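You operate a simulated robot arm through the tools that you are given. There is no shell and no other tool. Be economical: measure what you need, move in short steps, check, and stop when the job is done.

You run a simulated two-armed robot. Do the job below in one go: nothing can be reset, and whatever is moved stays where it is left.

Task
Pump 3 strokes of blue dye into the small clear bottle, cap it and shake it even.
Fine: then stand it on the wooden crate. Set down upright: small clear bottle.

The check looks at the end state, three seconds after you hand in, the way a careful person would. Anything else that was tipped, shoved, dropped, spilled or broken makes it a failure. A push-on lid holds only when it is set on centred and level and pressed home; a screw cap is set on level and turned clockwise until tight.

Robot
Two 6-joint arms with two-finger parallel grippers on one trunk, on a base that drives. Base frame: it is fixed to the floor where the robot stands at the start and does not move with it; the origin is under the middle of the robot, x ahead of it, y to its left, z up. Readings come in mm, rad, newtons and seconds.
The left shoulder is at the start at [60, 187, 1287], the right one opposite. With the tool pointing down near the work surface each hand reaches from about 200 to 620 mm from the robot's upright axis, wherever it stands, measured 20 degrees to its own side. Places, roughly: blue dye pump head [600, 0, 1300]; long bench top [700, 100, 1000]; top of the wooden crate [1100, -600, 1100]. Payload 1.57 kg a hand.
The TCP of each hand is the grasp point between the finger pads, 30 mm short of the fingertips. In the tool frame z runs along the fingers and y along their closing line. The gripper opens to 110 mm. The fingers are 24 mm wide and 12 mm thick; the gripper's body (48 by 112 mm) begins 78 mm behind the TCP.
Orientation is that of the tool frame in the base frame, as a unit quaternion [w, x, y, z]. With the fingers straight down and closing along the base's y, the tool's x points along the base's -x, its y along +y and its z along -z.

Tools
- The arms move only by the tool send_rows. It takes "left_motion", "right_motion" or both (then of equal length, played together; a hand with none holds still); each is a list of rows, each an object (a shift or turn left out is 0, a gripper value left out holds the last) with "travel": the shift along the base's x, y, z in mm, a list of three; "dr": the turn, a rotation vector about the base's x, y, z in rad, a list of three. In form: [{"travel": [tx, ty, tz], "dr": [wx, wy, wz]}, ...]. A call has 1 to 8 rows; each row is the pose to reach, as a shift and turn from the pose commanded when the call began. "left_fingers" and "right_fingers" are, for a hand that has rows, the opening, from 0 (shut) to 1 (fully open), set as the call begins (left out, the last holds). A row lasts 0.2 s, in which the tool goes at most 50 mm and 0.15 rad; a call with a longer step from one row to the next is refused whole, and so is a gripper value outside its range. Where a pose cannot be reached the arm comes as near as it can. A force on the tool above 40 N (or 10 N above the force at the start of the call, whichever is more), or a blocked arm, ends the call early, and 0.2 s more pass. The fingers move at their own pace (about 153 mm/s each) and stop on an object; they squeeze with about 43 N. The grip force told is the motor's: it shows also when the fingers shut on nothing. Time passes only in rows, and 0.2 s behind the last, so rows that repeat a pose let the fingers close. The reply holds the time, the measured pose of the TCP, the force on the tool along the base axes, the opening and the grip force, in the units named above and with some noise, with the torque about the TCP (base axes, N m) and any sound that the robot's microphone picked up.
- Cameras (640 x 400 px; columns grow to the right, rows downward): "scene" is now at [32, -2.7, 1836.1]; the picture's right is [-0.17, -0.98, 0.00], its down [-0.71, 0.12, -0.69] and it looks along [0.68, -0.12, -0.72] (base axes); focal length 248 px, centre (320, 200). "left" rides on the left gripper at [70, -16, -141] in its tool frame; the picture's right is [0.23, 0.97, 0.00], its down [-0.86, 0.20, -0.48] and it looks along [-0.47, 0.11, 0.88] (tool axes); focal length 222 px, centre (320, 200). "right" rides on the right gripper at [70, 16, -141] in its tool frame; the picture's right is [-0.23, 0.97, 0.00], its down [-0.86, -0.20, -0.48] and it looks along [-0.47, -0.11, 0.88] (tool axes); focal length 222 px, centre (320, 200). There is no depth. A picture from a camera that has moved, and an enlarged one, comes with that camera's place and axes in the base frame and with its lens. The place of the scene camera against the robot may be out by one fixed shift of up to 18 mm in any direction.
- get_image(camera): a new picture of that camera. No time passes.
- lift_body(by): slides the trunk up (or, below 0, down) by that many mm; the arms and the scene camera ride with it, the base frame stays. It gives what a move gives, with no picture.
- roll_base(legs): drives the robot by 1 to 6 legs, each [ahead, left, turn to the left] in mm, mm and rad, along the robot's own axes; the way and the turn of a leg run together, so that a leg with both is an arc; at most 1500 mm and 3.142 rad a leg. The arms and the cameras ride along, it lands a little off, and it stops where it bumps. It gives what a move gives.
- head_to(pan, tilt): turns the head with the scene camera to pan (to the left, within 1.501 rad either way) and tilt (down, from -0.506 to 1.204), counted from straight ahead of the robot. It gives what a move gives.
- zoom(camera, box): a new picture of the part [left, top, right, bottom] of that camera's present view, enlarged. No time passes.
- sign_off(): hands the job in; it is judged then, once.

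Go step by step. Nothing tells you exact positions but the pictures and the camera data: compare them with the known pose of the tool, close in by small moves and look again before you grip or let go. The budget is 120 turns and 100 pictures, counting those below and the enlarged ones. Unless the task says otherwise, let go and move clear before handing in, and close with one line.

The tools are called as a command line: name --argument value ..., lists and objects as JSON in quotes. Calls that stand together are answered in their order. send_rows: Moves the arms, as the interface text tells. Its arguments: {"type":"object","properties":{"left_motion":{"type":"array","items":{"type":"object","properties":{"travel":{"type":"array","items":{"type":"number"}},"dr":{"type":"array","items":{"type":"number"}}}}},"left_fingers":{"type":"number"},"right_motion":{"type":"array","items":{"type":"object","properties":{"travel":{"type":"array","items":{"type":"number"}},"dr":{"type":"array","items":{"type":"number"}}}}},"right_fingers":{"type":"number"}},"required":[]} The other tools are called the same way: lift_body (by) slides the trunk up or down; roll_base (legs) drives the base; head_to (pan, tilt) turns the head that bears the scene camera; get_image (camera) takes a picture; zoom (camera, box) takes an enlarged picture of a part of a camera's view; sign_off () hands the job in.

At the start:

```text
t: 0.0
left_ee_pos: [370.7, 162.8, 1486.3]
left_tcp_rot: [0.001, -0.001, 1.0, 0.0]
left_contact_force: [0.3, -0.7, -0.4]
left_moment: [0.0, -0.02, -0.03]
left_gripper_width: 110.0
left_grip_force: 0.0
right_ee_pos: [353.2, -201.2, 1554.1]
right_tcp_rot: [0.0, 0.0, 1.0, 0.0]
right_contact_force: [0.4, 0.6, 0.0]
right_moment: [-0.03, -0.01, 0.01]
right_gripper_width: 109.8
right_grip_force: 0.0
trunk travel left (down, up): [-915.0, 75.0]
robot x, y, heading: [-0.6, -0.3, -0.002]
head pan, tilt: [-0.173, 0.808]
```

scene: 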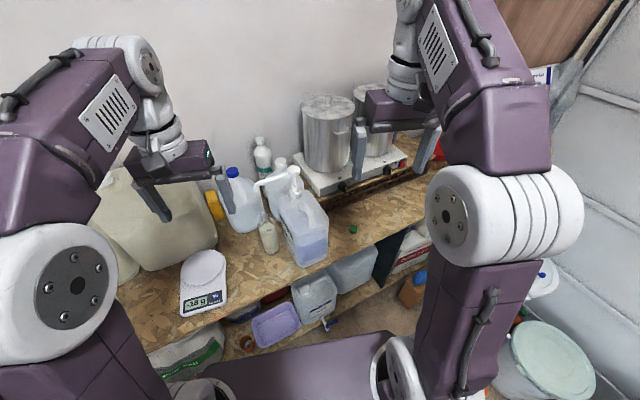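
right: 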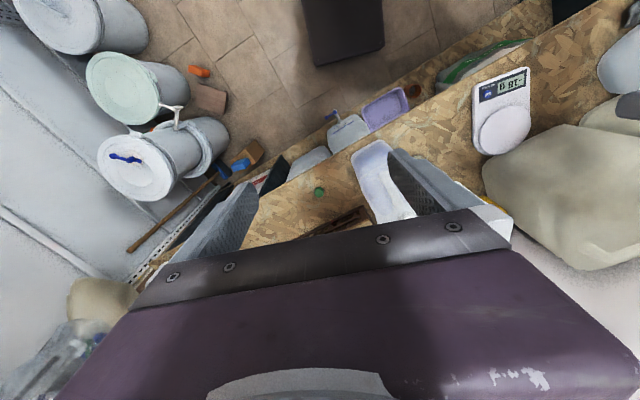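
left: 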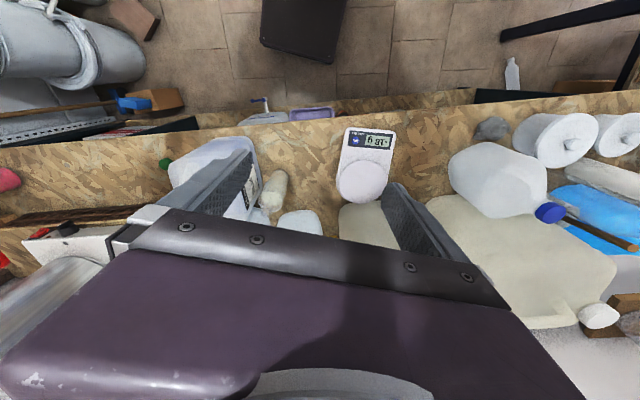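

I see a bench with a dye pump jug, a small bottle beside it, a green cap and a scale. I'll look closer before moving.

zoom --camera "scene" --box '[220, 120, 380, 280]'

zoom --camera "left" --box '[140, 110, 340, 240]'

```text
2.50 times, centred on (300, 200) of scene
camera zoom: at [32.0, -2.7, 1836.1], right [-0.17, -0.98, 0.0], down [-0.71, 0.12, -0.69], along [0.68, -0.12, -0.72], focal length 620 px, centre (370, 200)
```

zoom: 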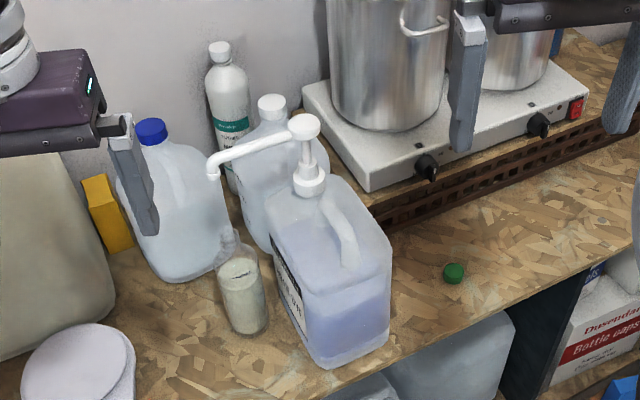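

```text
3.08 times, centred on (240, 175) of left
camera zoom: at [302.3, 147.2, 1626.1], right [-0.23, 0.97, 0.0], down [0.86, 0.2, 0.48], along [0.47, 0.11, -0.88], focal length 684 px, centre (566, 277)
```

zoom: 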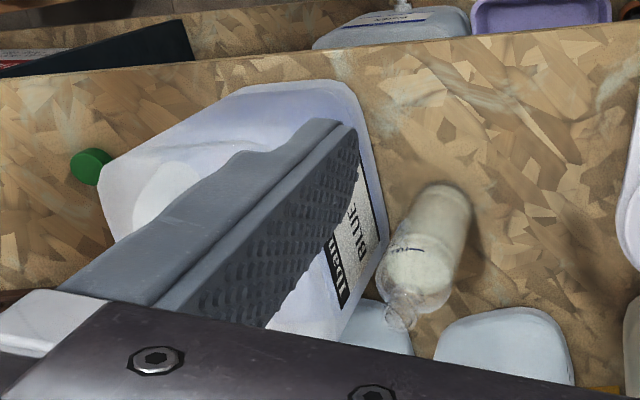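

Bottle is about (588, 90), mouth near z 1200; the green cap lies right of the jug. I'll raise the hands out of the way, and look around for the crate and the pump.

send_rows --left_motion '[{"travel": [-30, 40, 0]}, {"travel": [-60, 80, 0]}, {"travel": [-90, 120, 0]}, {"travel": [-90, 160, 0]}]' --right_motion '[{"travel": [-30, -40, 0]}, {"travel": [-60, -80, 0]}, {"travel": [-90, -120, 0]}, {"travel": [-90, -160, 0]}]'

head_to --pan -0.5 --tilt 0.6

get_image --camera "scene"

get_image --camera "left"

get_image --camera "right"

```text
t: 1.0
left_ee_pos: [284.4, 323.4, 1483.9]
left_tcp_rot: [-0.001, 0.0, 1.0, 0.0]
left_contact_force: [1.1, -0.2, -0.7]
left_moment: [0.0, 0.07, 0.01]
left_gripper_width: 110.0
left_grip_force: 0.0
right_ee_pos: [263.8, -361.1, 1553.7]
right_tcp_rot: [-0.001, 0.0, 1.0, 0.0]
right_contact_force: [0.7, 0.5, -0.4]
right_moment: [0.02, 0.02, 0.03]
right_gripper_width: 110.0
right_grip_force: 0.0
trunk travel left (down, up): [-915.0, 75.0]
robot x, y, heading: [1.4, -1.3, 0.002]
head pan, tilt: [-0.173, 0.808]
```

```text
t: 1.8
left_ee_pos: [282.9, 323.8, 1484.4]
left_tcp_rot: [0.0, 0.0, 1.0, 0.0]
left_contact_force: [-0.9, 0.9, -0.2]
left_moment: [0.0, 0.0, 0.02]
left_gripper_width: 109.8
left_grip_force: 0.0
right_ee_pos: [262.5, -359.3, 1552.8]
right_tcp_rot: [0.0, 0.0, 1.0, 0.0]
right_contact_force: [1.4, -0.1, 0.4]
right_moment: [-0.01, -0.01, 0.02]
right_gripper_width: 110.0
right_grip_force: 0.1
trunk travel left (down, up): [-915.0, 75.0]
robot x, y, heading: [-1.2, -0.0, 0.001]
head pan, tilt: [-0.499, 0.6]
```

```text
94 pictures are left
camera scene: at [31.2, -31.3, 1853.6], right [-0.48, -0.88, 0.0], down [-0.5, 0.27, -0.82], along [0.72, -0.39, -0.57], focal length 248 px, centre (320, 200)
```

scene: 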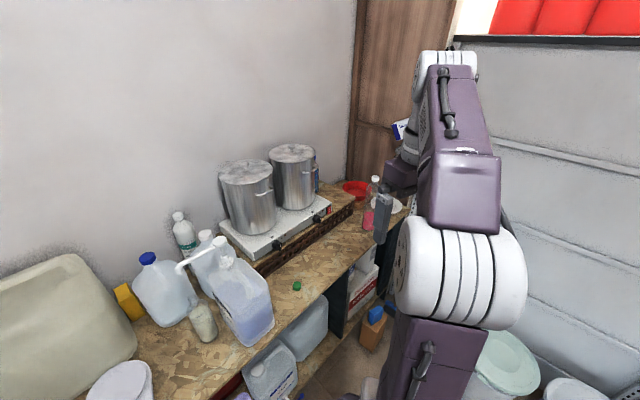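

```text
93 pictures are left
camera left: at [213.6, 308.1, 1625.0], right [-0.23, 0.97, 0.0], down [0.86, 0.2, 0.48], along [0.47, 0.11, -0.88], focal length 222 px, centre (320, 200)
```

left: 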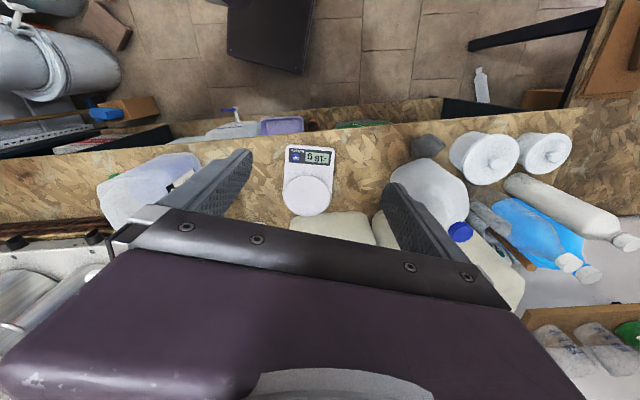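

```text
92 pictures are left
camera right: at [192.8, -344.5, 1695.6], right [0.23, 0.97, 0.0], down [0.86, -0.2, 0.48], along [0.47, -0.11, -0.88], focal length 222 px, centre (320, 200)
```

right: 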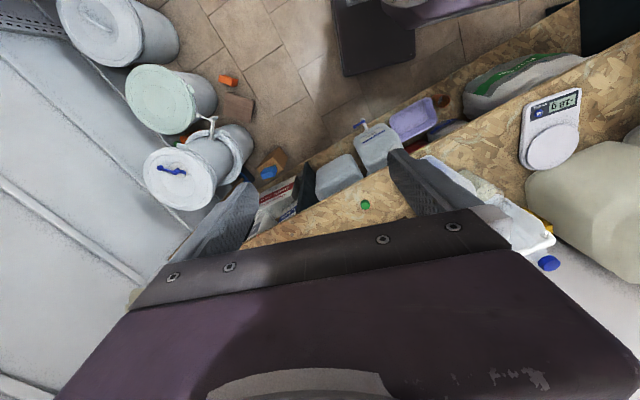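

Next I zoom where the crate should be and on the pump area.

zoom --camera "scene" --box '[270, 150, 430, 250]'

zoom --camera "scene" --box '[130, 200, 330, 350]'

```text
4.00 times, centred on (350, 200) of scene
camera zoom: at [31.2, -31.3, 1853.6], right [-0.48, -0.88, 0.0], down [-0.5, 0.27, -0.82], along [0.72, -0.39, -0.57], focal length 992 px, centre (200, 200)
```

zoom: 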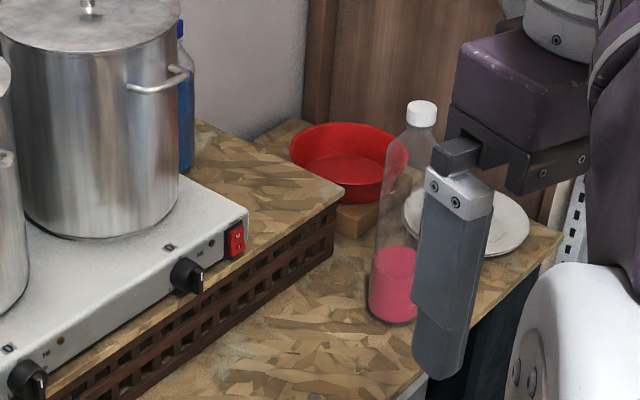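

```text
2.67 times, centred on (230, 275) of scene
camera zoom: at [31.2, -31.3, 1853.6], right [-0.48, -0.88, 0.0], down [-0.5, 0.27, -0.82], along [0.72, -0.39, -0.57], focal length 662 px, centre (560, 0)
```

zoom: 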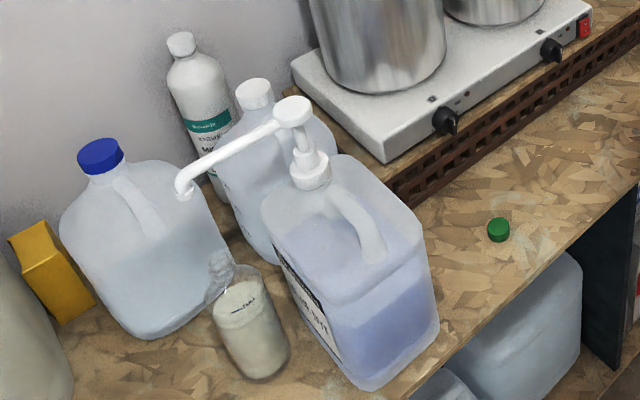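

The crate is the raised slatted platform under the hotplate, with free top at its far right end. To triangulate the pump I lower the trunk for a second viewpoint.

lift_body --by -250

head_to --pan 0.0 --tilt 0.5

get_image --camera "scene"

zoom --camera "scene" --box '[220, 140, 420, 300]'

```text
t: 4.4
left_ee_pos: [281.6, 324.1, 1234.7]
left_tcp_rot: [0.0, 0.0, 1.0, 0.0]
left_contact_force: [0.3, 0.3, 0.7]
left_moment: [0.01, 0.01, 0.01]
left_gripper_width: 110.2
left_grip_force: 0.1
right_ee_pos: [261.9, -360.8, 1305.1]
right_tcp_rot: [0.0, 0.0, 1.0, 0.0]
right_contact_force: [0.1, -0.3, -0.1]
right_moment: [-0.02, 0.04, 0.0]
right_gripper_width: 109.9
right_grip_force: 0.0
trunk travel left (down, up): [-665.0, 325.0]
robot x, y, heading: [-2.6, 0.2, 0.003]
head pan, tilt: [-0.499, 0.6]
```

```text
t: 5.3
left_ee_pos: [282.9, 324.6, 1234.8]
left_tcp_rot: [0.001, 0.0, 1.0, 0.001]
left_contact_force: [-0.6, 0.1, 0.1]
left_moment: [0.0, -0.02, 0.02]
left_gripper_width: 109.9
left_grip_force: 0.0
right_ee_pos: [263.0, -358.8, 1304.1]
right_tcp_rot: [0.001, -0.001, 1.0, 0.0]
right_contact_force: [-1.6, 0.6, -0.1]
right_moment: [-0.01, 0.01, 0.0]
right_gripper_width: 110.2
right_grip_force: 0.1
trunk travel left (down, up): [-665.0, 325.0]
robot x, y, heading: [0.1, -3.3, 0.001]
head pan, tilt: [0.0, 0.499]
```

```text
89 pictures are left
camera scene: at [43.9, 10.9, 1612.7], right [0.0, -1.0, 0.0], down [-0.48, 0.0, -0.88], along [0.88, 0.0, -0.48], focal length 248 px, centre (320, 200)
```

scene: 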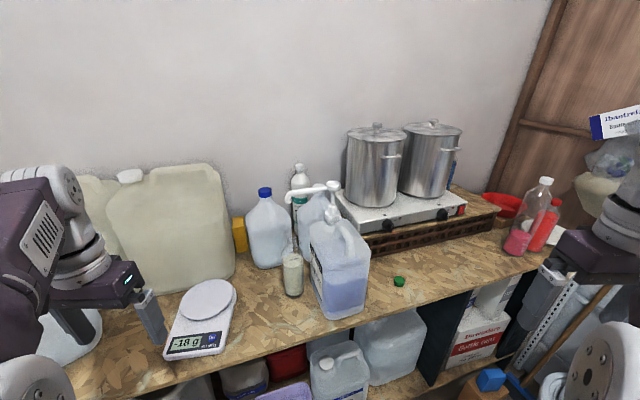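

```text
2.50 times, centred on (320, 220) of scene
camera zoom: at [43.9, 10.9, 1612.7], right [0.0, -1.0, 0.0], down [-0.48, 0.0, -0.88], along [0.88, 0.0, -0.48], focal length 620 px, centre (320, 150)
```

zoom: 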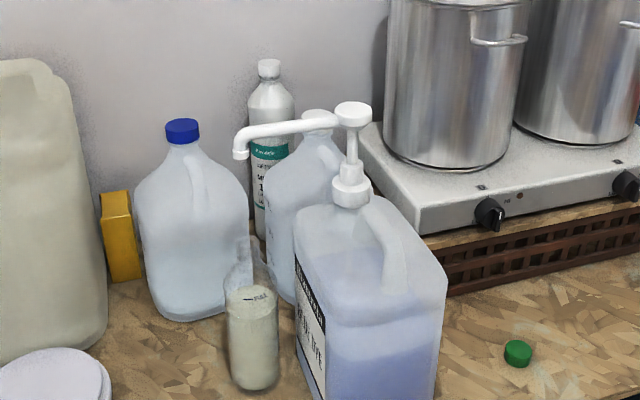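

Estimates: pump head top (649, −26, 1332), spout tip (612, 94, 1297), bottle mouth (588, 92, 1204). I'd like to square up to the bench and get closer, so I raise the trunk again and check floor clearance first.

lift_body --by 250

head_to --pan 0.0 --tilt 1.2

get_image --camera "scene"

```text
t: 7.9
left_ee_pos: [284.2, 324.6, 1484.7]
left_tcp_rot: [0.0, 0.0, 1.0, 0.001]
left_contact_force: [-0.2, -0.8, 0.9]
left_moment: [0.0, -0.01, -0.04]
left_gripper_width: 110.0
left_grip_force: 0.1
right_ee_pos: [262.0, -360.3, 1553.9]
right_tcp_rot: [0.001, 0.0, 1.0, 0.0]
right_contact_force: [-0.7, 0.7, 0.7]
right_moment: [0.01, -0.01, -0.02]
right_gripper_width: 110.1
right_grip_force: 0.1
trunk travel left (down, up): [-915.0, 75.0]
robot x, y, heading: [-2.4, -0.9, 0.001]
head pan, tilt: [0.0, 0.499]
```

```text
t: 9.0
left_ee_pos: [283.1, 324.6, 1485.1]
left_tcp_rot: [0.0, 0.0, 1.0, 0.001]
left_contact_force: [0.7, -0.6, -0.2]
left_moment: [-0.01, -0.03, 0.03]
left_gripper_width: 110.3
left_grip_force: 0.2
right_ee_pos: [261.6, -359.8, 1554.2]
right_tcp_rot: [0.0, 0.001, 1.0, 0.0]
right_contact_force: [-1.1, 0.6, 1.3]
right_moment: [0.0, -0.01, 0.02]
right_gripper_width: 110.2
right_grip_force: 0.0
trunk travel left (down, up): [-915.0, 75.0]
robot x, y, heading: [-0.4, 1.5, 0.001]
head pan, tilt: [0.0, 1.201]
```

```text
87 pictures are left
camera scene: at [8.9, 11.1, 1809.1], right [0.0, -1.0, 0.0], down [-0.93, 0.0, -0.36], along [0.36, 0.0, -0.93], focal length 248 px, centre (320, 200)
```

scene: 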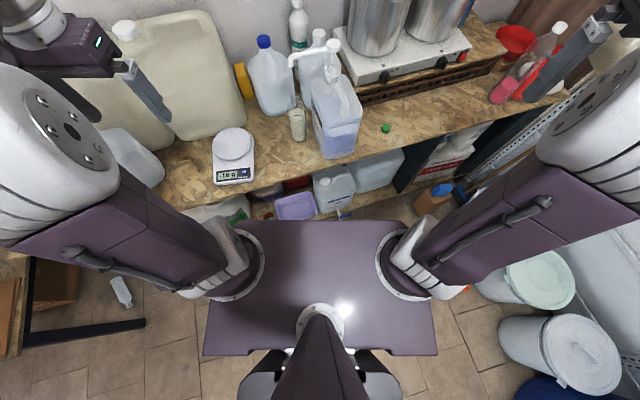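

Base front is around x=200, so there is room. I turn 0.33 rad left to square with the bench, and drive ahead 110 mm.

roll_base --legs '[[0, 0, 0.33], [110, 0, 0]]'

head_to --pan -0.3 --tilt 0.75

get_image --camera "scene"

get_image --camera "right"

```text
t: 11.2
left_ee_pos: [259.0, 432.4, 1486.1]
left_tcp_rot: [0.003, -0.165, 0.986, 0.001]
left_contact_force: [0.3, -0.9, -0.6]
left_moment: [0.01, -0.08, 0.03]
left_gripper_width: 110.3
left_grip_force: 0.0
right_ee_pos: [461.1, -222.5, 1556.4]
right_tcp_rot: [0.002, -0.164, 0.986, 0.001]
right_contact_force: [-0.2, 0.0, -0.2]
right_moment: [0.02, -0.05, 0.01]
right_gripper_width: 110.0
right_grip_force: 0.0
trunk travel left (down, up): [-915.0, 75.0]
robot x, y, heading: [104.5, 37.8, 0.327]
head pan, tilt: [0.0, 1.201]
```

```text
t: 12.1
left_ee_pos: [269.3, 434.6, 1485.5]
left_tcp_rot: [-0.001, -0.165, 0.986, -0.001]
left_contact_force: [-0.1, -0.5, 0.2]
left_moment: [0.01, 0.07, 0.02]
left_gripper_width: 110.1
left_grip_force: 0.1
right_ee_pos: [470.8, -219.2, 1553.1]
right_tcp_rot: [-0.001, -0.164, 0.986, 0.0]
right_contact_force: [0.3, 0.4, -0.3]
right_moment: [-0.02, 0.04, 0.0]
right_gripper_width: 109.9
right_grip_force: 0.1
trunk travel left (down, up): [-915.0, 75.0]
robot x, y, heading: [101.2, 36.5, 0.333]
head pan, tilt: [-0.3, 0.75]
```

```text
86 pictures are left
camera scene: at [146.5, 31.1, 1840.6], right [0.03, -1.0, 0.0], down [-0.68, -0.02, -0.73], along [0.73, 0.02, -0.68], focal length 248 px, centre (320, 200)
```

scene: 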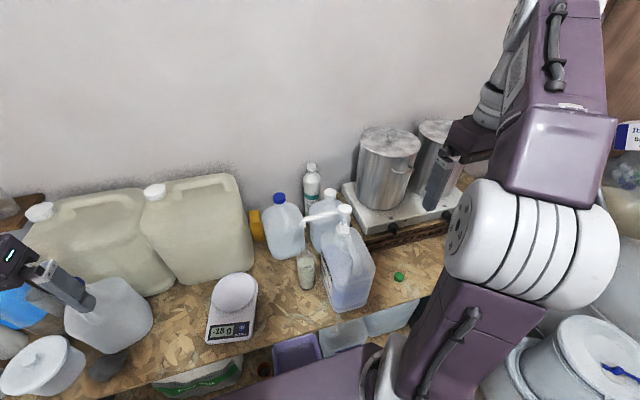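

```text
85 pictures are left
camera right: at [400.5, -226.8, 1695.4], right [-0.1, 0.99, 0.0], down [0.87, 0.09, 0.48], along [0.47, 0.05, -0.88], focal length 222 px, centre (320, 200)
```

right: 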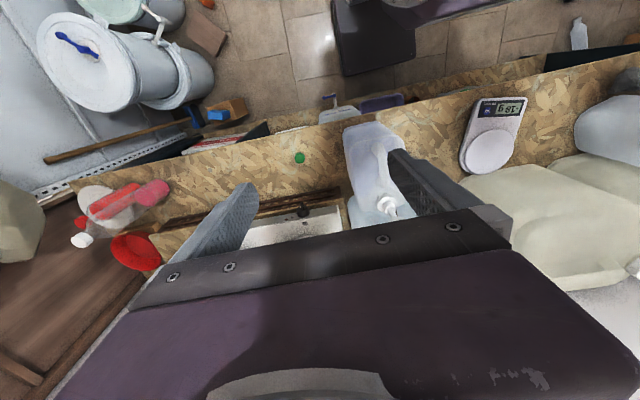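

Robot is now squared to the bench. I bring the left hand in front of the bench and begin turning it toward horizontal, pointing along +x, for a side grip on the bottle.

send_rows --left_motion '[{"travel": [30, -40, 0], "dr": [0, 0, -0.11]}, {"travel": [60, -80, 0], "dr": [0, 0, -0.22]}, {"travel": [90, -120, 0], "dr": [0, 0, -0.333]}, {"travel": [120, -160, 0], "dr": [0, 0, -0.333]}, {"travel": [150, -200, 0], "dr": [0, 0, -0.333]}]'

send_rows --left_motion '[{"travel": [-10, -10, -15], "dr": [0, -0.15, 0]}, {"travel": [-20, -20, -40], "dr": [0, -0.3, 0]}, {"travel": [-30, -30, -65], "dr": [0, -0.45, 0]}, {"travel": [-30, -40, -90], "dr": [0, -0.6, 0]}, {"travel": [-30, -50, -120], "dr": [0, -0.75, 0]}, {"travel": [-30, -60, -150], "dr": [0, -0.9, 0]}, {"travel": [-30, -70, -180], "dr": [0, -1.05, 0]}, {"travel": [-30, -80, -210], "dr": [0, -1.2, 0]}]'

get_image --camera "left"

get_image --camera "scene"

```text
t: 13.3
left_ee_pos: [417.5, 232.0, 1486.0]
left_tcp_rot: [-0.001, 0.001, 1.0, 0.001]
left_contact_force: [0.9, 0.1, 0.6]
left_moment: [0.02, 0.03, 0.04]
left_gripper_width: 109.8
left_grip_force: 0.1
right_ee_pos: [471.1, -220.9, 1553.0]
right_tcp_rot: [-0.001, -0.165, 0.986, 0.001]
right_contact_force: [0.2, -0.2, -1.4]
right_moment: [0.03, 0.06, 0.01]
right_gripper_width: 110.0
right_grip_force: 0.0
trunk travel left (down, up): [-915.0, 75.0]
robot x, y, heading: [104.8, 35.2, 0.331]
head pan, tilt: [-0.3, 0.75]
```

```text
t: 15.2
left_ee_pos: [452.9, 45.9, 1309.9]
left_tcp_rot: [0.574, -0.006, 0.819, 0.005]
left_contact_force: [30.9, 7.7, -1.2]
left_moment: [0.27, -1.0, -0.28]
left_gripper_width: 110.0
left_grip_force: 0.0
left hand out of reach, approached as far as the arm can: row 3, 4, 5, 6, 7, 8
right_ee_pos: [470.0, -226.4, 1551.5]
right_tcp_rot: [-0.001, -0.165, 0.986, 0.002]
right_contact_force: [0.6, -0.6, -0.3]
right_moment: [0.05, 0.01, 0.0]
right_gripper_width: 109.8
right_grip_force: 0.0
trunk travel left (down, up): [-915.0, 75.0]
robot x, y, heading: [102.1, 38.1, 0.331]
head pan, tilt: [-0.3, 0.75]
stopped in row 8 (left hand): the force on the tool passed its limit at 204 N (the readings are from after the stop); the commanded pose is now the measured one
```

```text
84 pictures are left
camera left: at [296.6, 27.9, 1291.0], right [-0.09, 0.97, -0.21], down [-0.16, 0.2, 0.97], along [0.98, 0.13, 0.14], focal length 222 px, centre (320, 200)
```

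left: 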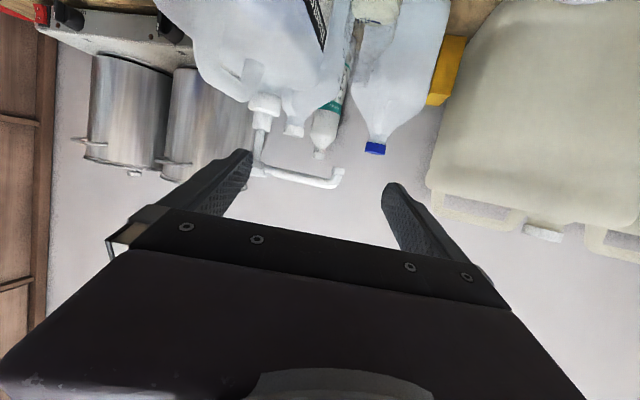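

```text
83 pictures are left
camera scene: at [145.0, 22.2, 1840.7], right [0.03, -1.0, 0.0], down [-0.68, -0.02, -0.73], along [0.73, 0.02, -0.68], focal length 248 px, centre (320, 200)
```

scene: 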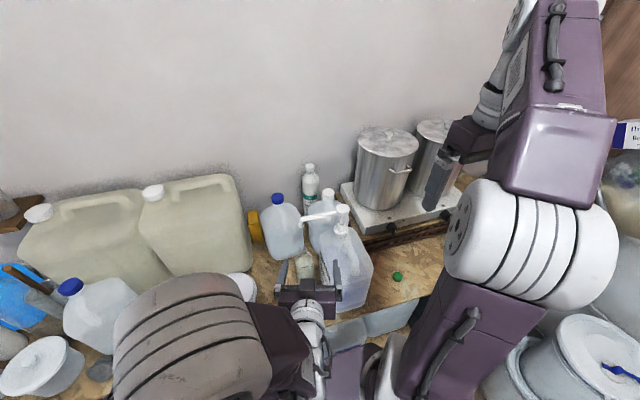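

The left hand got its orientation but ran out of near-side reach and met something with force. I'll check what the arm touches before going on.

zoom --camera "scene" --box '[20, 180, 380, 400]'

send_rows --left_motion '[{"travel": [10, 10, 0]}, {"travel": [20, 20, 0]}]'

```text
1.78 times, centred on (200, 290) of scene
camera zoom: at [145.0, 22.2, 1840.7], right [0.03, -1.0, 0.0], down [-0.68, -0.02, -0.73], along [0.73, 0.02, -0.68], focal length 441 px, centre (533, 40)
```

zoom: 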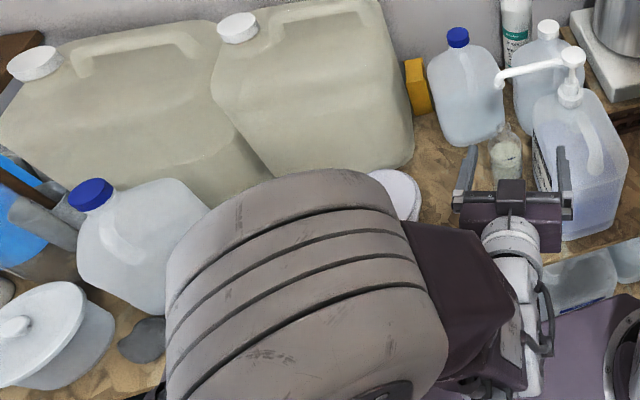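

```text
t: 15.8
left_ee_pos: [474.1, 66.2, 1307.5]
left_tcp_rot: [0.571, -0.007, 0.821, 0.006]
left_contact_force: [-0.1, 0.1, -0.4]
left_moment: [0.01, 0.01, 0.06]
left_gripper_width: 110.1
left_grip_force: 0.1
right_ee_pos: [471.8, -223.5, 1552.9]
right_tcp_rot: [-0.002, -0.165, 0.986, 0.0]
right_contact_force: [0.4, 0.1, -0.2]
right_moment: [0.06, -0.01, 0.0]
right_gripper_width: 110.2
right_grip_force: 0.1
trunk travel left (down, up): [-915.0, 75.0]
robot x, y, heading: [104.3, 35.1, 0.336]
head pan, tilt: [-0.3, 0.75]
```

Clear now (that was a self-contact at short reach). I lower the left hand in front of the bottle in stages.

send_rows --left_motion '[{"travel": [0, 10, -35]}, {"travel": [0, 20, -70]}, {"travel": [0, 25, -105]}]'

get_image --camera "scene"

get_image --camera "left"

```text
t: 16.6
left_ee_pos: [472.7, 68.9, 1305.8]
left_tcp_rot: [0.572, -0.005, 0.82, 0.004]
left_contact_force: [0.2, 0.6, 0.5]
left_moment: [0.01, 0.03, 0.01]
left_gripper_width: 110.1
left_grip_force: 0.0
left hand out of reach, approached as far as the arm can: row 1, 2, 3
right_ee_pos: [467.7, -220.3, 1553.5]
right_tcp_rot: [0.0, -0.165, 0.986, 0.0]
right_contact_force: [-1.4, 0.0, 0.3]
right_moment: [0.04, 0.01, 0.0]
right_gripper_width: 109.8
right_grip_force: 0.1
trunk travel left (down, up): [-915.0, 75.0]
robot x, y, heading: [104.7, 36.4, 0.329]
head pan, tilt: [-0.3, 0.75]
```

```text
81 pictures are left
camera scene: at [142.7, 29.4, 1840.8], right [0.03, -1.0, 0.0], down [-0.68, -0.02, -0.73], along [0.73, 0.02, -0.68], focal length 248 px, centre (320, 200)
```

scene: 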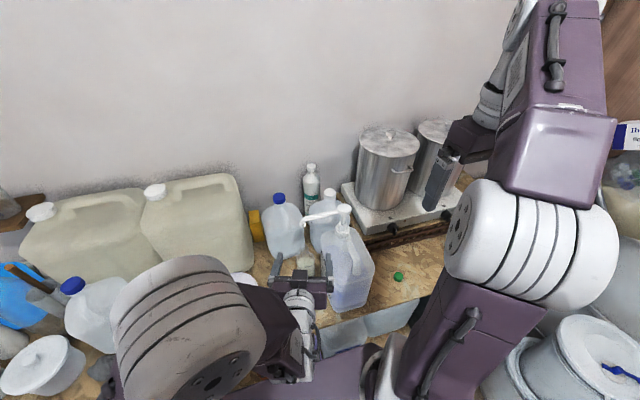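

```text
80 pictures are left
camera left: at [316.1, 51.7, 1287.9], right [-0.09, 0.97, -0.21], down [-0.16, 0.2, 0.97], along [0.98, 0.12, 0.13], focal length 222 px, centre (320, 200)
```

left: 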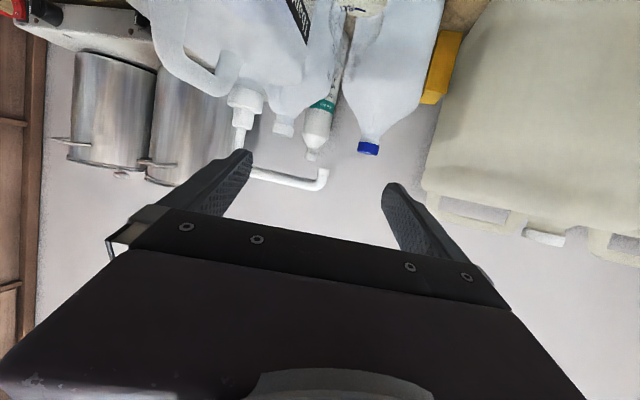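

This orientation can't go lower with the shoulder so high. I lower the trunk 100 mm and tilt the tool a bit more downward instead.

lift_body --by -100

send_rows --left_motion '[{"travel": [0, 5, -15], "dr": [0, 0.1, 0]}, {"travel": [0, 10, -40], "dr": [0, 0.2, 0]}, {"travel": [0, 15, -70], "dr": [0, 0.3, 0]}, {"travel": [0, 20, -90], "dr": [0, 0.3, 0]}]'

get_image --camera "scene"

```text
t: 17.9
left_ee_pos: [473.4, 70.0, 1205.9]
left_tcp_rot: [0.571, -0.006, 0.821, 0.005]
left_contact_force: [-0.2, 0.5, 0.5]
left_moment: [0.01, 0.0, 0.0]
left_gripper_width: 110.1
left_grip_force: 0.1
right_ee_pos: [467.8, -220.2, 1454.5]
right_tcp_rot: [0.0, -0.165, 0.986, 0.0]
right_contact_force: [0.6, 0.3, 0.1]
right_moment: [0.0, 0.03, 0.0]
right_gripper_width: 110.0
right_grip_force: 0.0
trunk travel left (down, up): [-815.0, 175.0]
robot x, y, heading: [104.6, 36.8, 0.331]
head pan, tilt: [-0.3, 0.75]
```

```text
t: 18.9
left_ee_pos: [475.4, 84.6, 1122.8]
left_tcp_rot: [0.441, -0.004, 0.898, 0.008]
left_contact_force: [-0.2, -0.9, 0.4]
left_moment: [-0.03, 0.01, -0.02]
left_gripper_width: 110.0
left_grip_force: 0.1
left hand out of reach, approached as far as the arm can: row 4
right_ee_pos: [469.1, -220.7, 1453.1]
right_tcp_rot: [0.0, -0.165, 0.986, 0.001]
right_contact_force: [0.9, -0.2, -0.2]
right_moment: [0.02, 0.0, -0.02]
right_gripper_width: 109.9
right_grip_force: 0.1
trunk travel left (down, up): [-815.0, 175.0]
robot x, y, heading: [106.7, 34.2, 0.333]
head pan, tilt: [-0.3, 0.75]
```

```text
79 pictures are left
camera scene: at [143.8, 29.6, 1740.8], right [0.03, -1.0, 0.0], down [-0.68, -0.02, -0.73], along [0.73, 0.02, -0.68], focal length 248 px, centre (320, 200)
```

scene: 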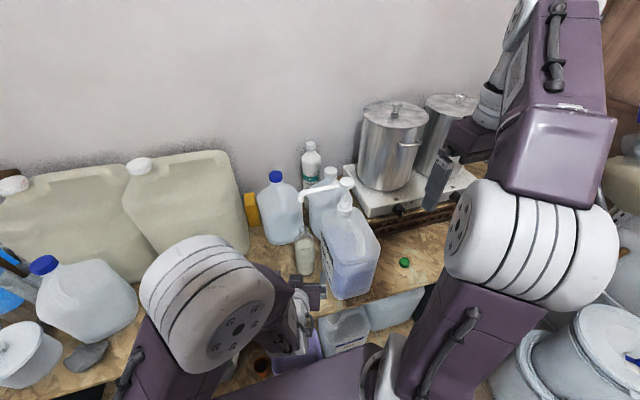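

Good: the elbow is up and clear. A look from the left hand camera before closing on the bottle.

get_image --camera "left"

zoom --camera "scene" --box '[240, 160, 400, 320]'

```text
78 pictures are left
camera left: at [322.4, 66.2, 1153.3], right [-0.15, 0.97, -0.17], down [0.14, 0.19, 0.97], along [0.98, 0.12, -0.17], focal length 222 px, centre (320, 200)
```

left: 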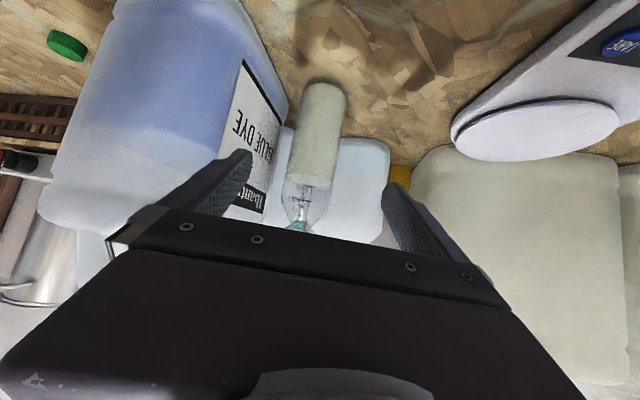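

```text
2.50 times, centred on (320, 240) of scene
camera zoom: at [143.8, 29.6, 1740.8], right [0.03, -1.0, 0.0], down [-0.68, -0.02, -0.73], along [0.73, 0.02, -0.68], focal length 620 px, centre (320, 100)
```

zoom: 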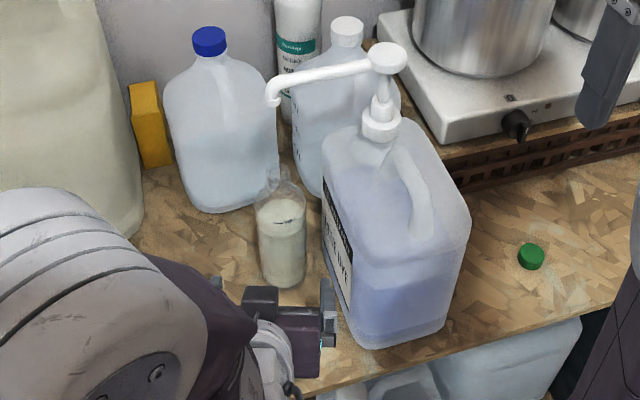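

The views agree better if the bench top is near z=950 rather than 1000. I'll zoom the left camera to fix the bottle's position.

zoom --camera "left" --box '[240, 60, 400, 240]'

zoom --camera "scene" --box '[270, 170, 370, 290]'

```text
2.22 times, centred on (320, 150) of left
camera zoom: at [322.4, 66.2, 1153.3], right [-0.15, 0.97, -0.17], down [0.14, 0.19, 0.97], along [0.98, 0.12, -0.17], focal length 494 px, centre (320, 311)
```

zoom: 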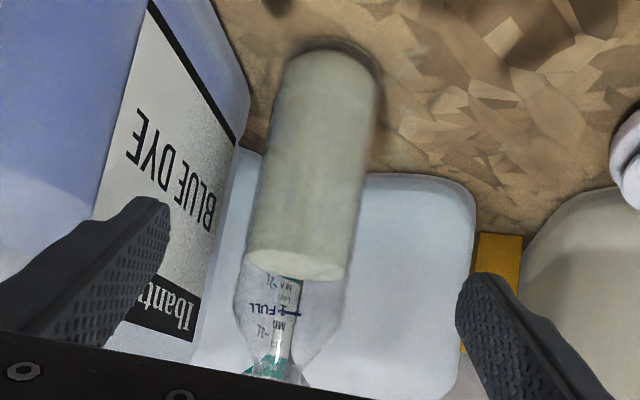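

```text
3.33 times, centred on (320, 230) of scene
camera zoom: at [143.8, 29.6, 1740.8], right [0.03, -1.0, 0.0], down [-0.68, -0.02, -0.73], along [0.73, 0.02, -0.68], focal length 827 px, centre (320, 100)
```

zoom: 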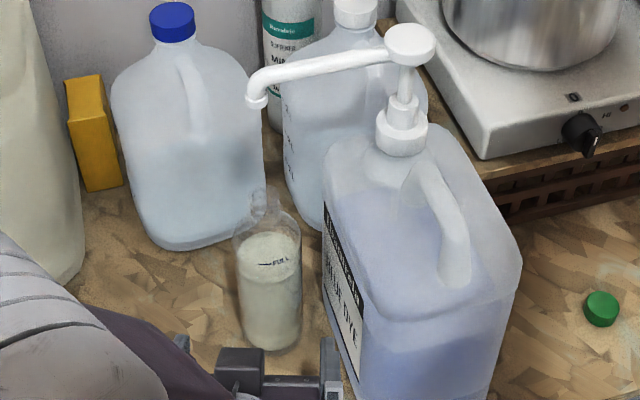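

Bottle appears at about (613, 83) standing on a bench at z≈947, and the spout tip is nearly above it. I bring the right hand, shut, above the pump to get a look down on spout and mouth.

send_rows --right_motion '[{"travel": [25, 30, 0]}, {"travel": [50, 60, 0]}, {"travel": [75, 90, 0]}, {"travel": [100, 120, 0]}, {"travel": [125, 150, 0]}, {"travel": [145, 180, 0]}, {"travel": [165, 190, 0]}, {"travel": [165, 190, 0]}]' --right_fingers 0

get_image --camera "right"

get_image --camera "scene"

```text
t: 20.7
left_ee_pos: [476.1, 84.2, 1124.3]
left_tcp_rot: [0.442, -0.003, 0.897, 0.007]
left_contact_force: [-0.3, -0.3, 0.0]
left_moment: [0.03, 0.0, 0.03]
left_gripper_width: 110.2
left_grip_force: 0.1
right_ee_pos: [600.6, -37.5, 1410.4]
right_tcp_rot: [0.0, -0.165, 0.986, 0.0]
right_contact_force: [0.0, -0.1, 0.4]
right_moment: [-0.04, 0.01, -0.01]
right_gripper_width: 0.0
right_grip_force: 21.4
right hand out of reach, approached as far as the arm can: row 3, 4, 5, 6, 7, 8
trunk travel left (down, up): [-815.0, 175.0]
robot x, y, heading: [104.8, 36.1, 0.331]
head pan, tilt: [-0.3, 0.75]
```

```text
74 pictures are left
camera right: at [529.4, -45.5, 1551.4], right [-0.1, 0.99, 0.0], down [0.87, 0.09, 0.48], along [0.48, 0.05, -0.88], focal length 222 px, centre (320, 200)
```

right: 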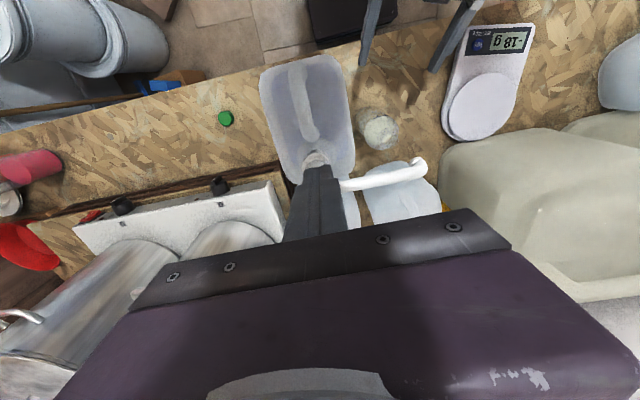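

```text
73 pictures are left
camera scene: at [143.2, 29.6, 1740.7], right [0.03, -1.0, 0.0], down [-0.68, -0.02, -0.73], along [0.73, 0.02, -0.68], focal length 248 px, centre (320, 200)
```

scene: 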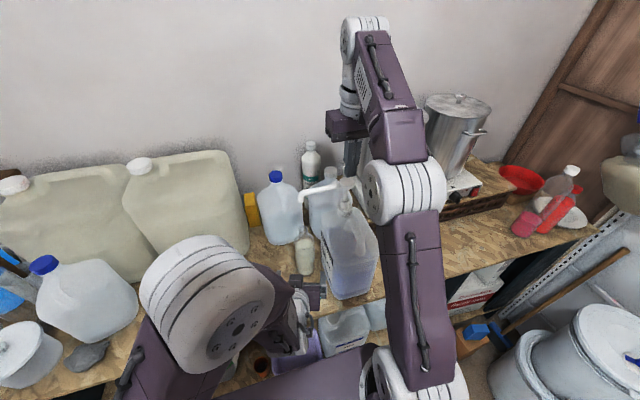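

The right camera sees spout and bottle well. Zoom in for exact pixels.

zoom --camera "right" --box '[270, 90, 450, 210]'

```text
3.33 times, centred on (360, 150) of right
camera zoom: at [529.4, -45.5, 1551.4], right [-0.1, 0.99, 0.0], down [0.87, 0.09, 0.48], along [0.48, 0.05, -0.88], focal length 740 px, centre (187, 367)
```

zoom: 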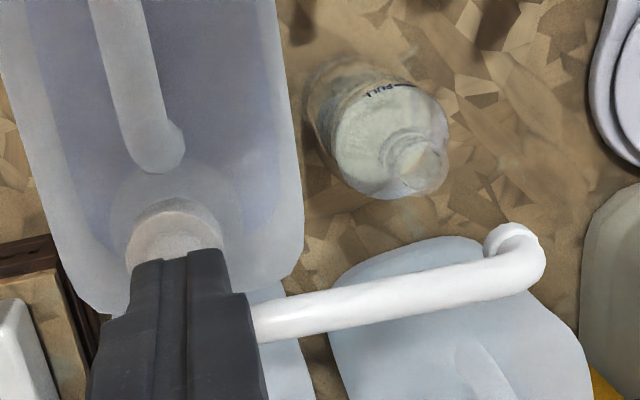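

Bottle mouth and spout outlet line up within about 3–4 mm already. The right hand needs more reach over the pump head, so I raise the trunk 100 mm and move on over the head.

lift_body --by 100

send_rows --right_motion '[{"travel": [10, 0, -20]}, {"travel": [20, 0, -40]}, {"travel": [30, 0, -60]}, {"travel": [40, 0, -80]}, {"travel": [40, 0, -100]}, {"travel": [40, 0, -100]}]'

get_image --camera "right"

zoom --camera "scene" --box '[240, 140, 400, 300]'

```text
t: 22.0
left_ee_pos: [475.9, 84.3, 1223.2]
left_tcp_rot: [0.441, -0.004, 0.897, 0.007]
left_contact_force: [0.3, -0.7, -0.3]
left_moment: [0.01, 0.04, -0.02]
left_gripper_width: 110.0
left_grip_force: 0.1
right_ee_pos: [600.0, -36.5, 1510.0]
right_tcp_rot: [0.0, -0.165, 0.986, 0.0]
right_contact_force: [-0.3, -0.6, -0.2]
right_moment: [-0.03, -0.01, -0.02]
right_gripper_width: 0.0
right_grip_force: 21.6
trunk travel left (down, up): [-915.0, 75.0]
robot x, y, heading: [99.9, 38.0, 0.33]
head pan, tilt: [-0.3, 0.75]
```

```text
t: 23.4
left_ee_pos: [475.0, 85.3, 1223.9]
left_tcp_rot: [0.442, -0.004, 0.897, 0.008]
left_contact_force: [0.5, 0.9, 0.1]
left_moment: [-0.01, 0.02, 0.03]
left_gripper_width: 110.0
left_grip_force: 0.1
right_ee_pos: [641.7, -38.0, 1409.0]
right_tcp_rot: [0.001, -0.166, 0.986, -0.001]
right_contact_force: [0.2, -0.3, -0.2]
right_moment: [-0.03, 0.04, 0.01]
right_gripper_width: 0.2
right_grip_force: 21.1
trunk travel left (down, up): [-915.0, 75.0]
robot x, y, heading: [105.1, 33.7, 0.332]
head pan, tilt: [-0.3, 0.75]
```

```text
71 pictures are left
camera right: at [569.0, -45.3, 1551.8], right [-0.1, 0.99, 0.0], down [0.87, 0.09, 0.48], along [0.48, 0.05, -0.88], focal length 222 px, centre (320, 200)
```

right: 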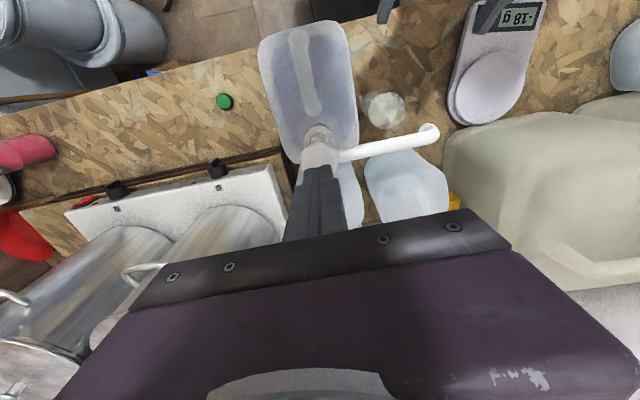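

```text
2.50 times, centred on (320, 220) of scene
camera zoom: at [142.9, 29.9, 1840.8], right [0.03, -1.0, 0.0], down [-0.68, -0.02, -0.73], along [0.73, 0.02, -0.68], focal length 620 px, centre (320, 150)
```

zoom: 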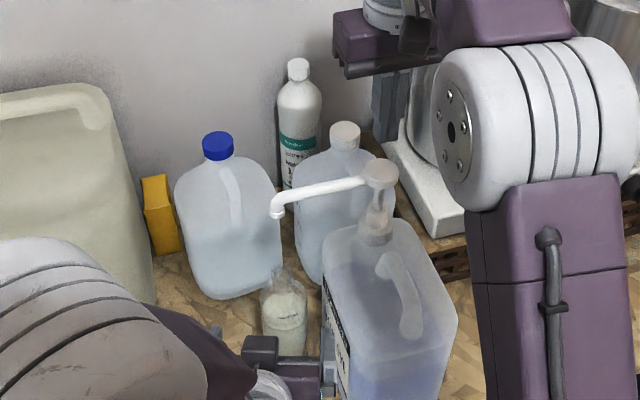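

Check fingertip against the pump head closely, in both cameras.

zoom --camera "scene" --box '[310, 150, 370, 220]'

zoom --camera "right" --box '[270, 80, 450, 220]'

```text
5.71 times, centred on (340, 185) of scene
camera zoom: at [142.9, 29.9, 1840.8], right [0.03, -1.0, 0.0], down [-0.68, -0.02, -0.73], along [0.73, 0.02, -0.68], focal length 1417 px, centre (206, 286)
```

zoom: 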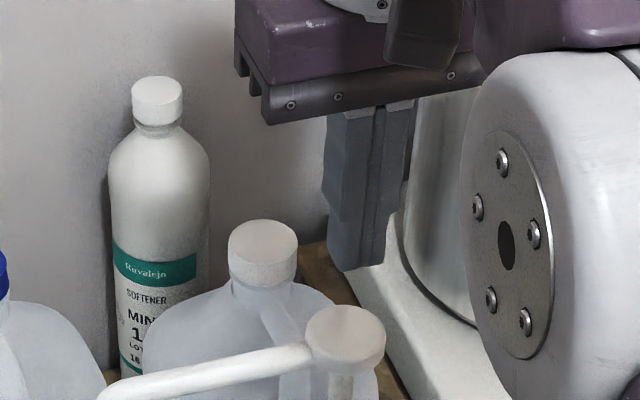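

```text
2.86 times, centred on (360, 150) of right
camera zoom: at [569.0, -45.3, 1551.8], right [-0.1, 0.99, 0.0], down [0.87, 0.09, 0.48], along [0.48, 0.05, -0.88], focal length 635 px, centre (206, 343)
```

zoom: 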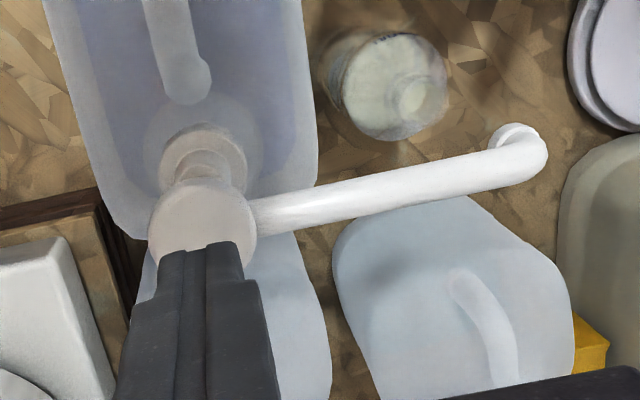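

Fingertips are directly above the pump head (640, −36). One more zoom on spout tip and bottle mouth to confirm alignment.

zoom --camera "right" --box '[360, 85, 440, 135]'

zoom --camera "scene" --box '[290, 180, 350, 260]'

```text
8.00 times, centred on (400, 110) of right
camera zoom: at [569.0, -45.3, 1551.8], right [-0.1, 0.99, 0.0], down [0.87, 0.09, 0.48], along [0.48, 0.05, -0.88], focal length 1777 px, centre (-320, 920)
```

zoom: 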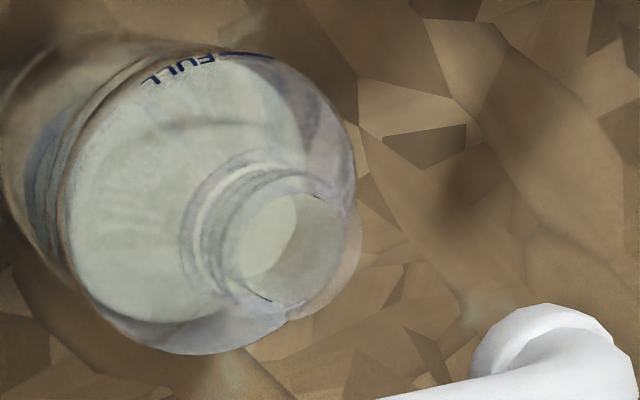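

```text
5.00 times, centred on (320, 220) of scene
camera zoom: at [142.9, 29.9, 1840.8], right [0.03, -1.0, 0.0], down [-0.68, -0.02, -0.73], along [0.73, 0.02, -0.68], focal length 1240 px, centre (320, 100)
```

zoom: 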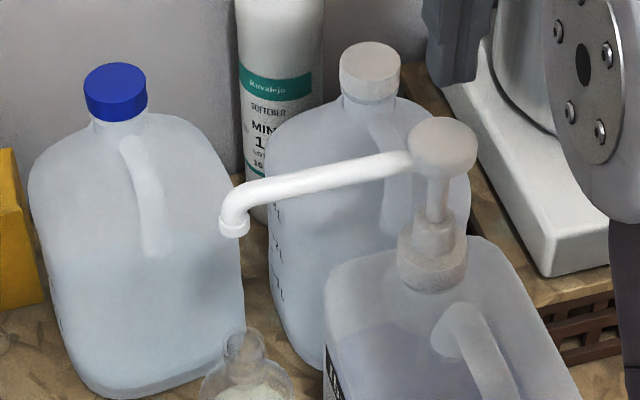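

Aligned: mouth (609, 82), outlet (606, 82). I press down slowly onto the head to find the contact and the stroke length.

send_rows --right_motion '[{"travel": [0, 0, -25]}, {"travel": [0, 0, -42]}, {"travel": [0, 0, -50]}, {"travel": [0, 0, -56]}, {"travel": [0, 0, -62]}, {"travel": [0, 0, -68]}, {"travel": [0, 0, -74]}, {"travel": [0, 0, -80]}]'

```text
t: 25.2
left_ee_pos: [475.7, 85.0, 1223.7]
left_tcp_rot: [0.441, -0.005, 0.897, 0.008]
left_contact_force: [-0.7, 0.0, -0.2]
left_moment: [0.0, 0.0, -0.02]
left_gripper_width: 110.0
left_grip_force: 0.2
right_ee_pos: [640.8, -37.9, 1331.2]
right_tcp_rot: [0.001, -0.166, 0.986, -0.001]
right_contact_force: [0.6, 0.7, 5.2]
right_moment: [-0.02, 0.04, 0.02]
right_gripper_width: 0.0
right_grip_force: 21.1
trunk travel left (down, up): [-915.0, 75.0]
robot x, y, heading: [103.8, 39.6, 0.333]
head pan, tilt: [-0.3, 0.75]
```

Contact: 5 N and moving with the head. I check the picture mid-stroke, then continue to the bottom.

send_rows --right_motion '[{"travel": [0, 0, -5]}, {"travel": [0, 0, -10]}, {"travel": [0, 0, -15]}, {"travel": [0, 0, -20]}, {"travel": [0, 0, -25]}, {"travel": [0, 0, -30]}, {"travel": [0, 0, -35]}, {"travel": [0, 0, -40]}]'

zoom --camera "scene" --box '[290, 180, 370, 280]'

zoom --camera "right" --box '[290, 70, 450, 190]'

```text
t: 26.4
left_ee_pos: [473.0, 85.5, 1225.2]
left_tcp_rot: [0.442, -0.004, 0.897, 0.008]
left_contact_force: [1.0, -0.5, 0.8]
left_moment: [0.01, 0.01, 0.0]
left_gripper_width: 109.9
left_grip_force: 0.1
right_ee_pos: [639.3, -37.8, 1313.5]
right_tcp_rot: [0.011, -0.165, 0.986, -0.002]
right_contact_force: [-3.5, -1.1, 23.6]
right_moment: [-0.12, 0.35, 0.0]
right_gripper_width: 0.0
right_grip_force: 21.3
trunk travel left (down, up): [-915.0, 75.0]
robot x, y, heading: [105.6, 31.4, 0.333]
head pan, tilt: [-0.3, 0.75]
stopped in row 5 (right hand): the force on the tool passed its limit at 44 N (the readings are from after the stop); the commanded pose is now the measured one
```

```text
4.00 times, centred on (330, 230) of scene
camera zoom: at [137.2, 30.1, 1840.9], right [0.03, -1.0, 0.0], down [-0.68, -0.02, -0.73], along [0.73, 0.02, -0.68], focal length 992 px, centre (280, 80)
```

zoom: 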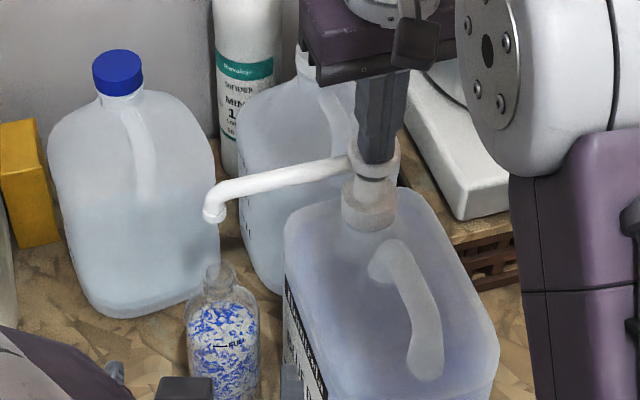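

```text
3.33 times, centred on (370, 130) of right
camera zoom: at [565.8, -45.8, 1454.2], right [-0.1, 0.99, 0.0], down [0.86, 0.09, 0.5], along [0.49, 0.05, -0.87], focal length 740 px, centre (153, 433)
```

zoom: 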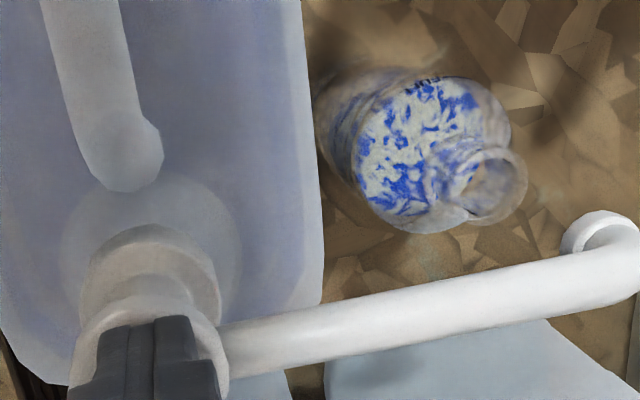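

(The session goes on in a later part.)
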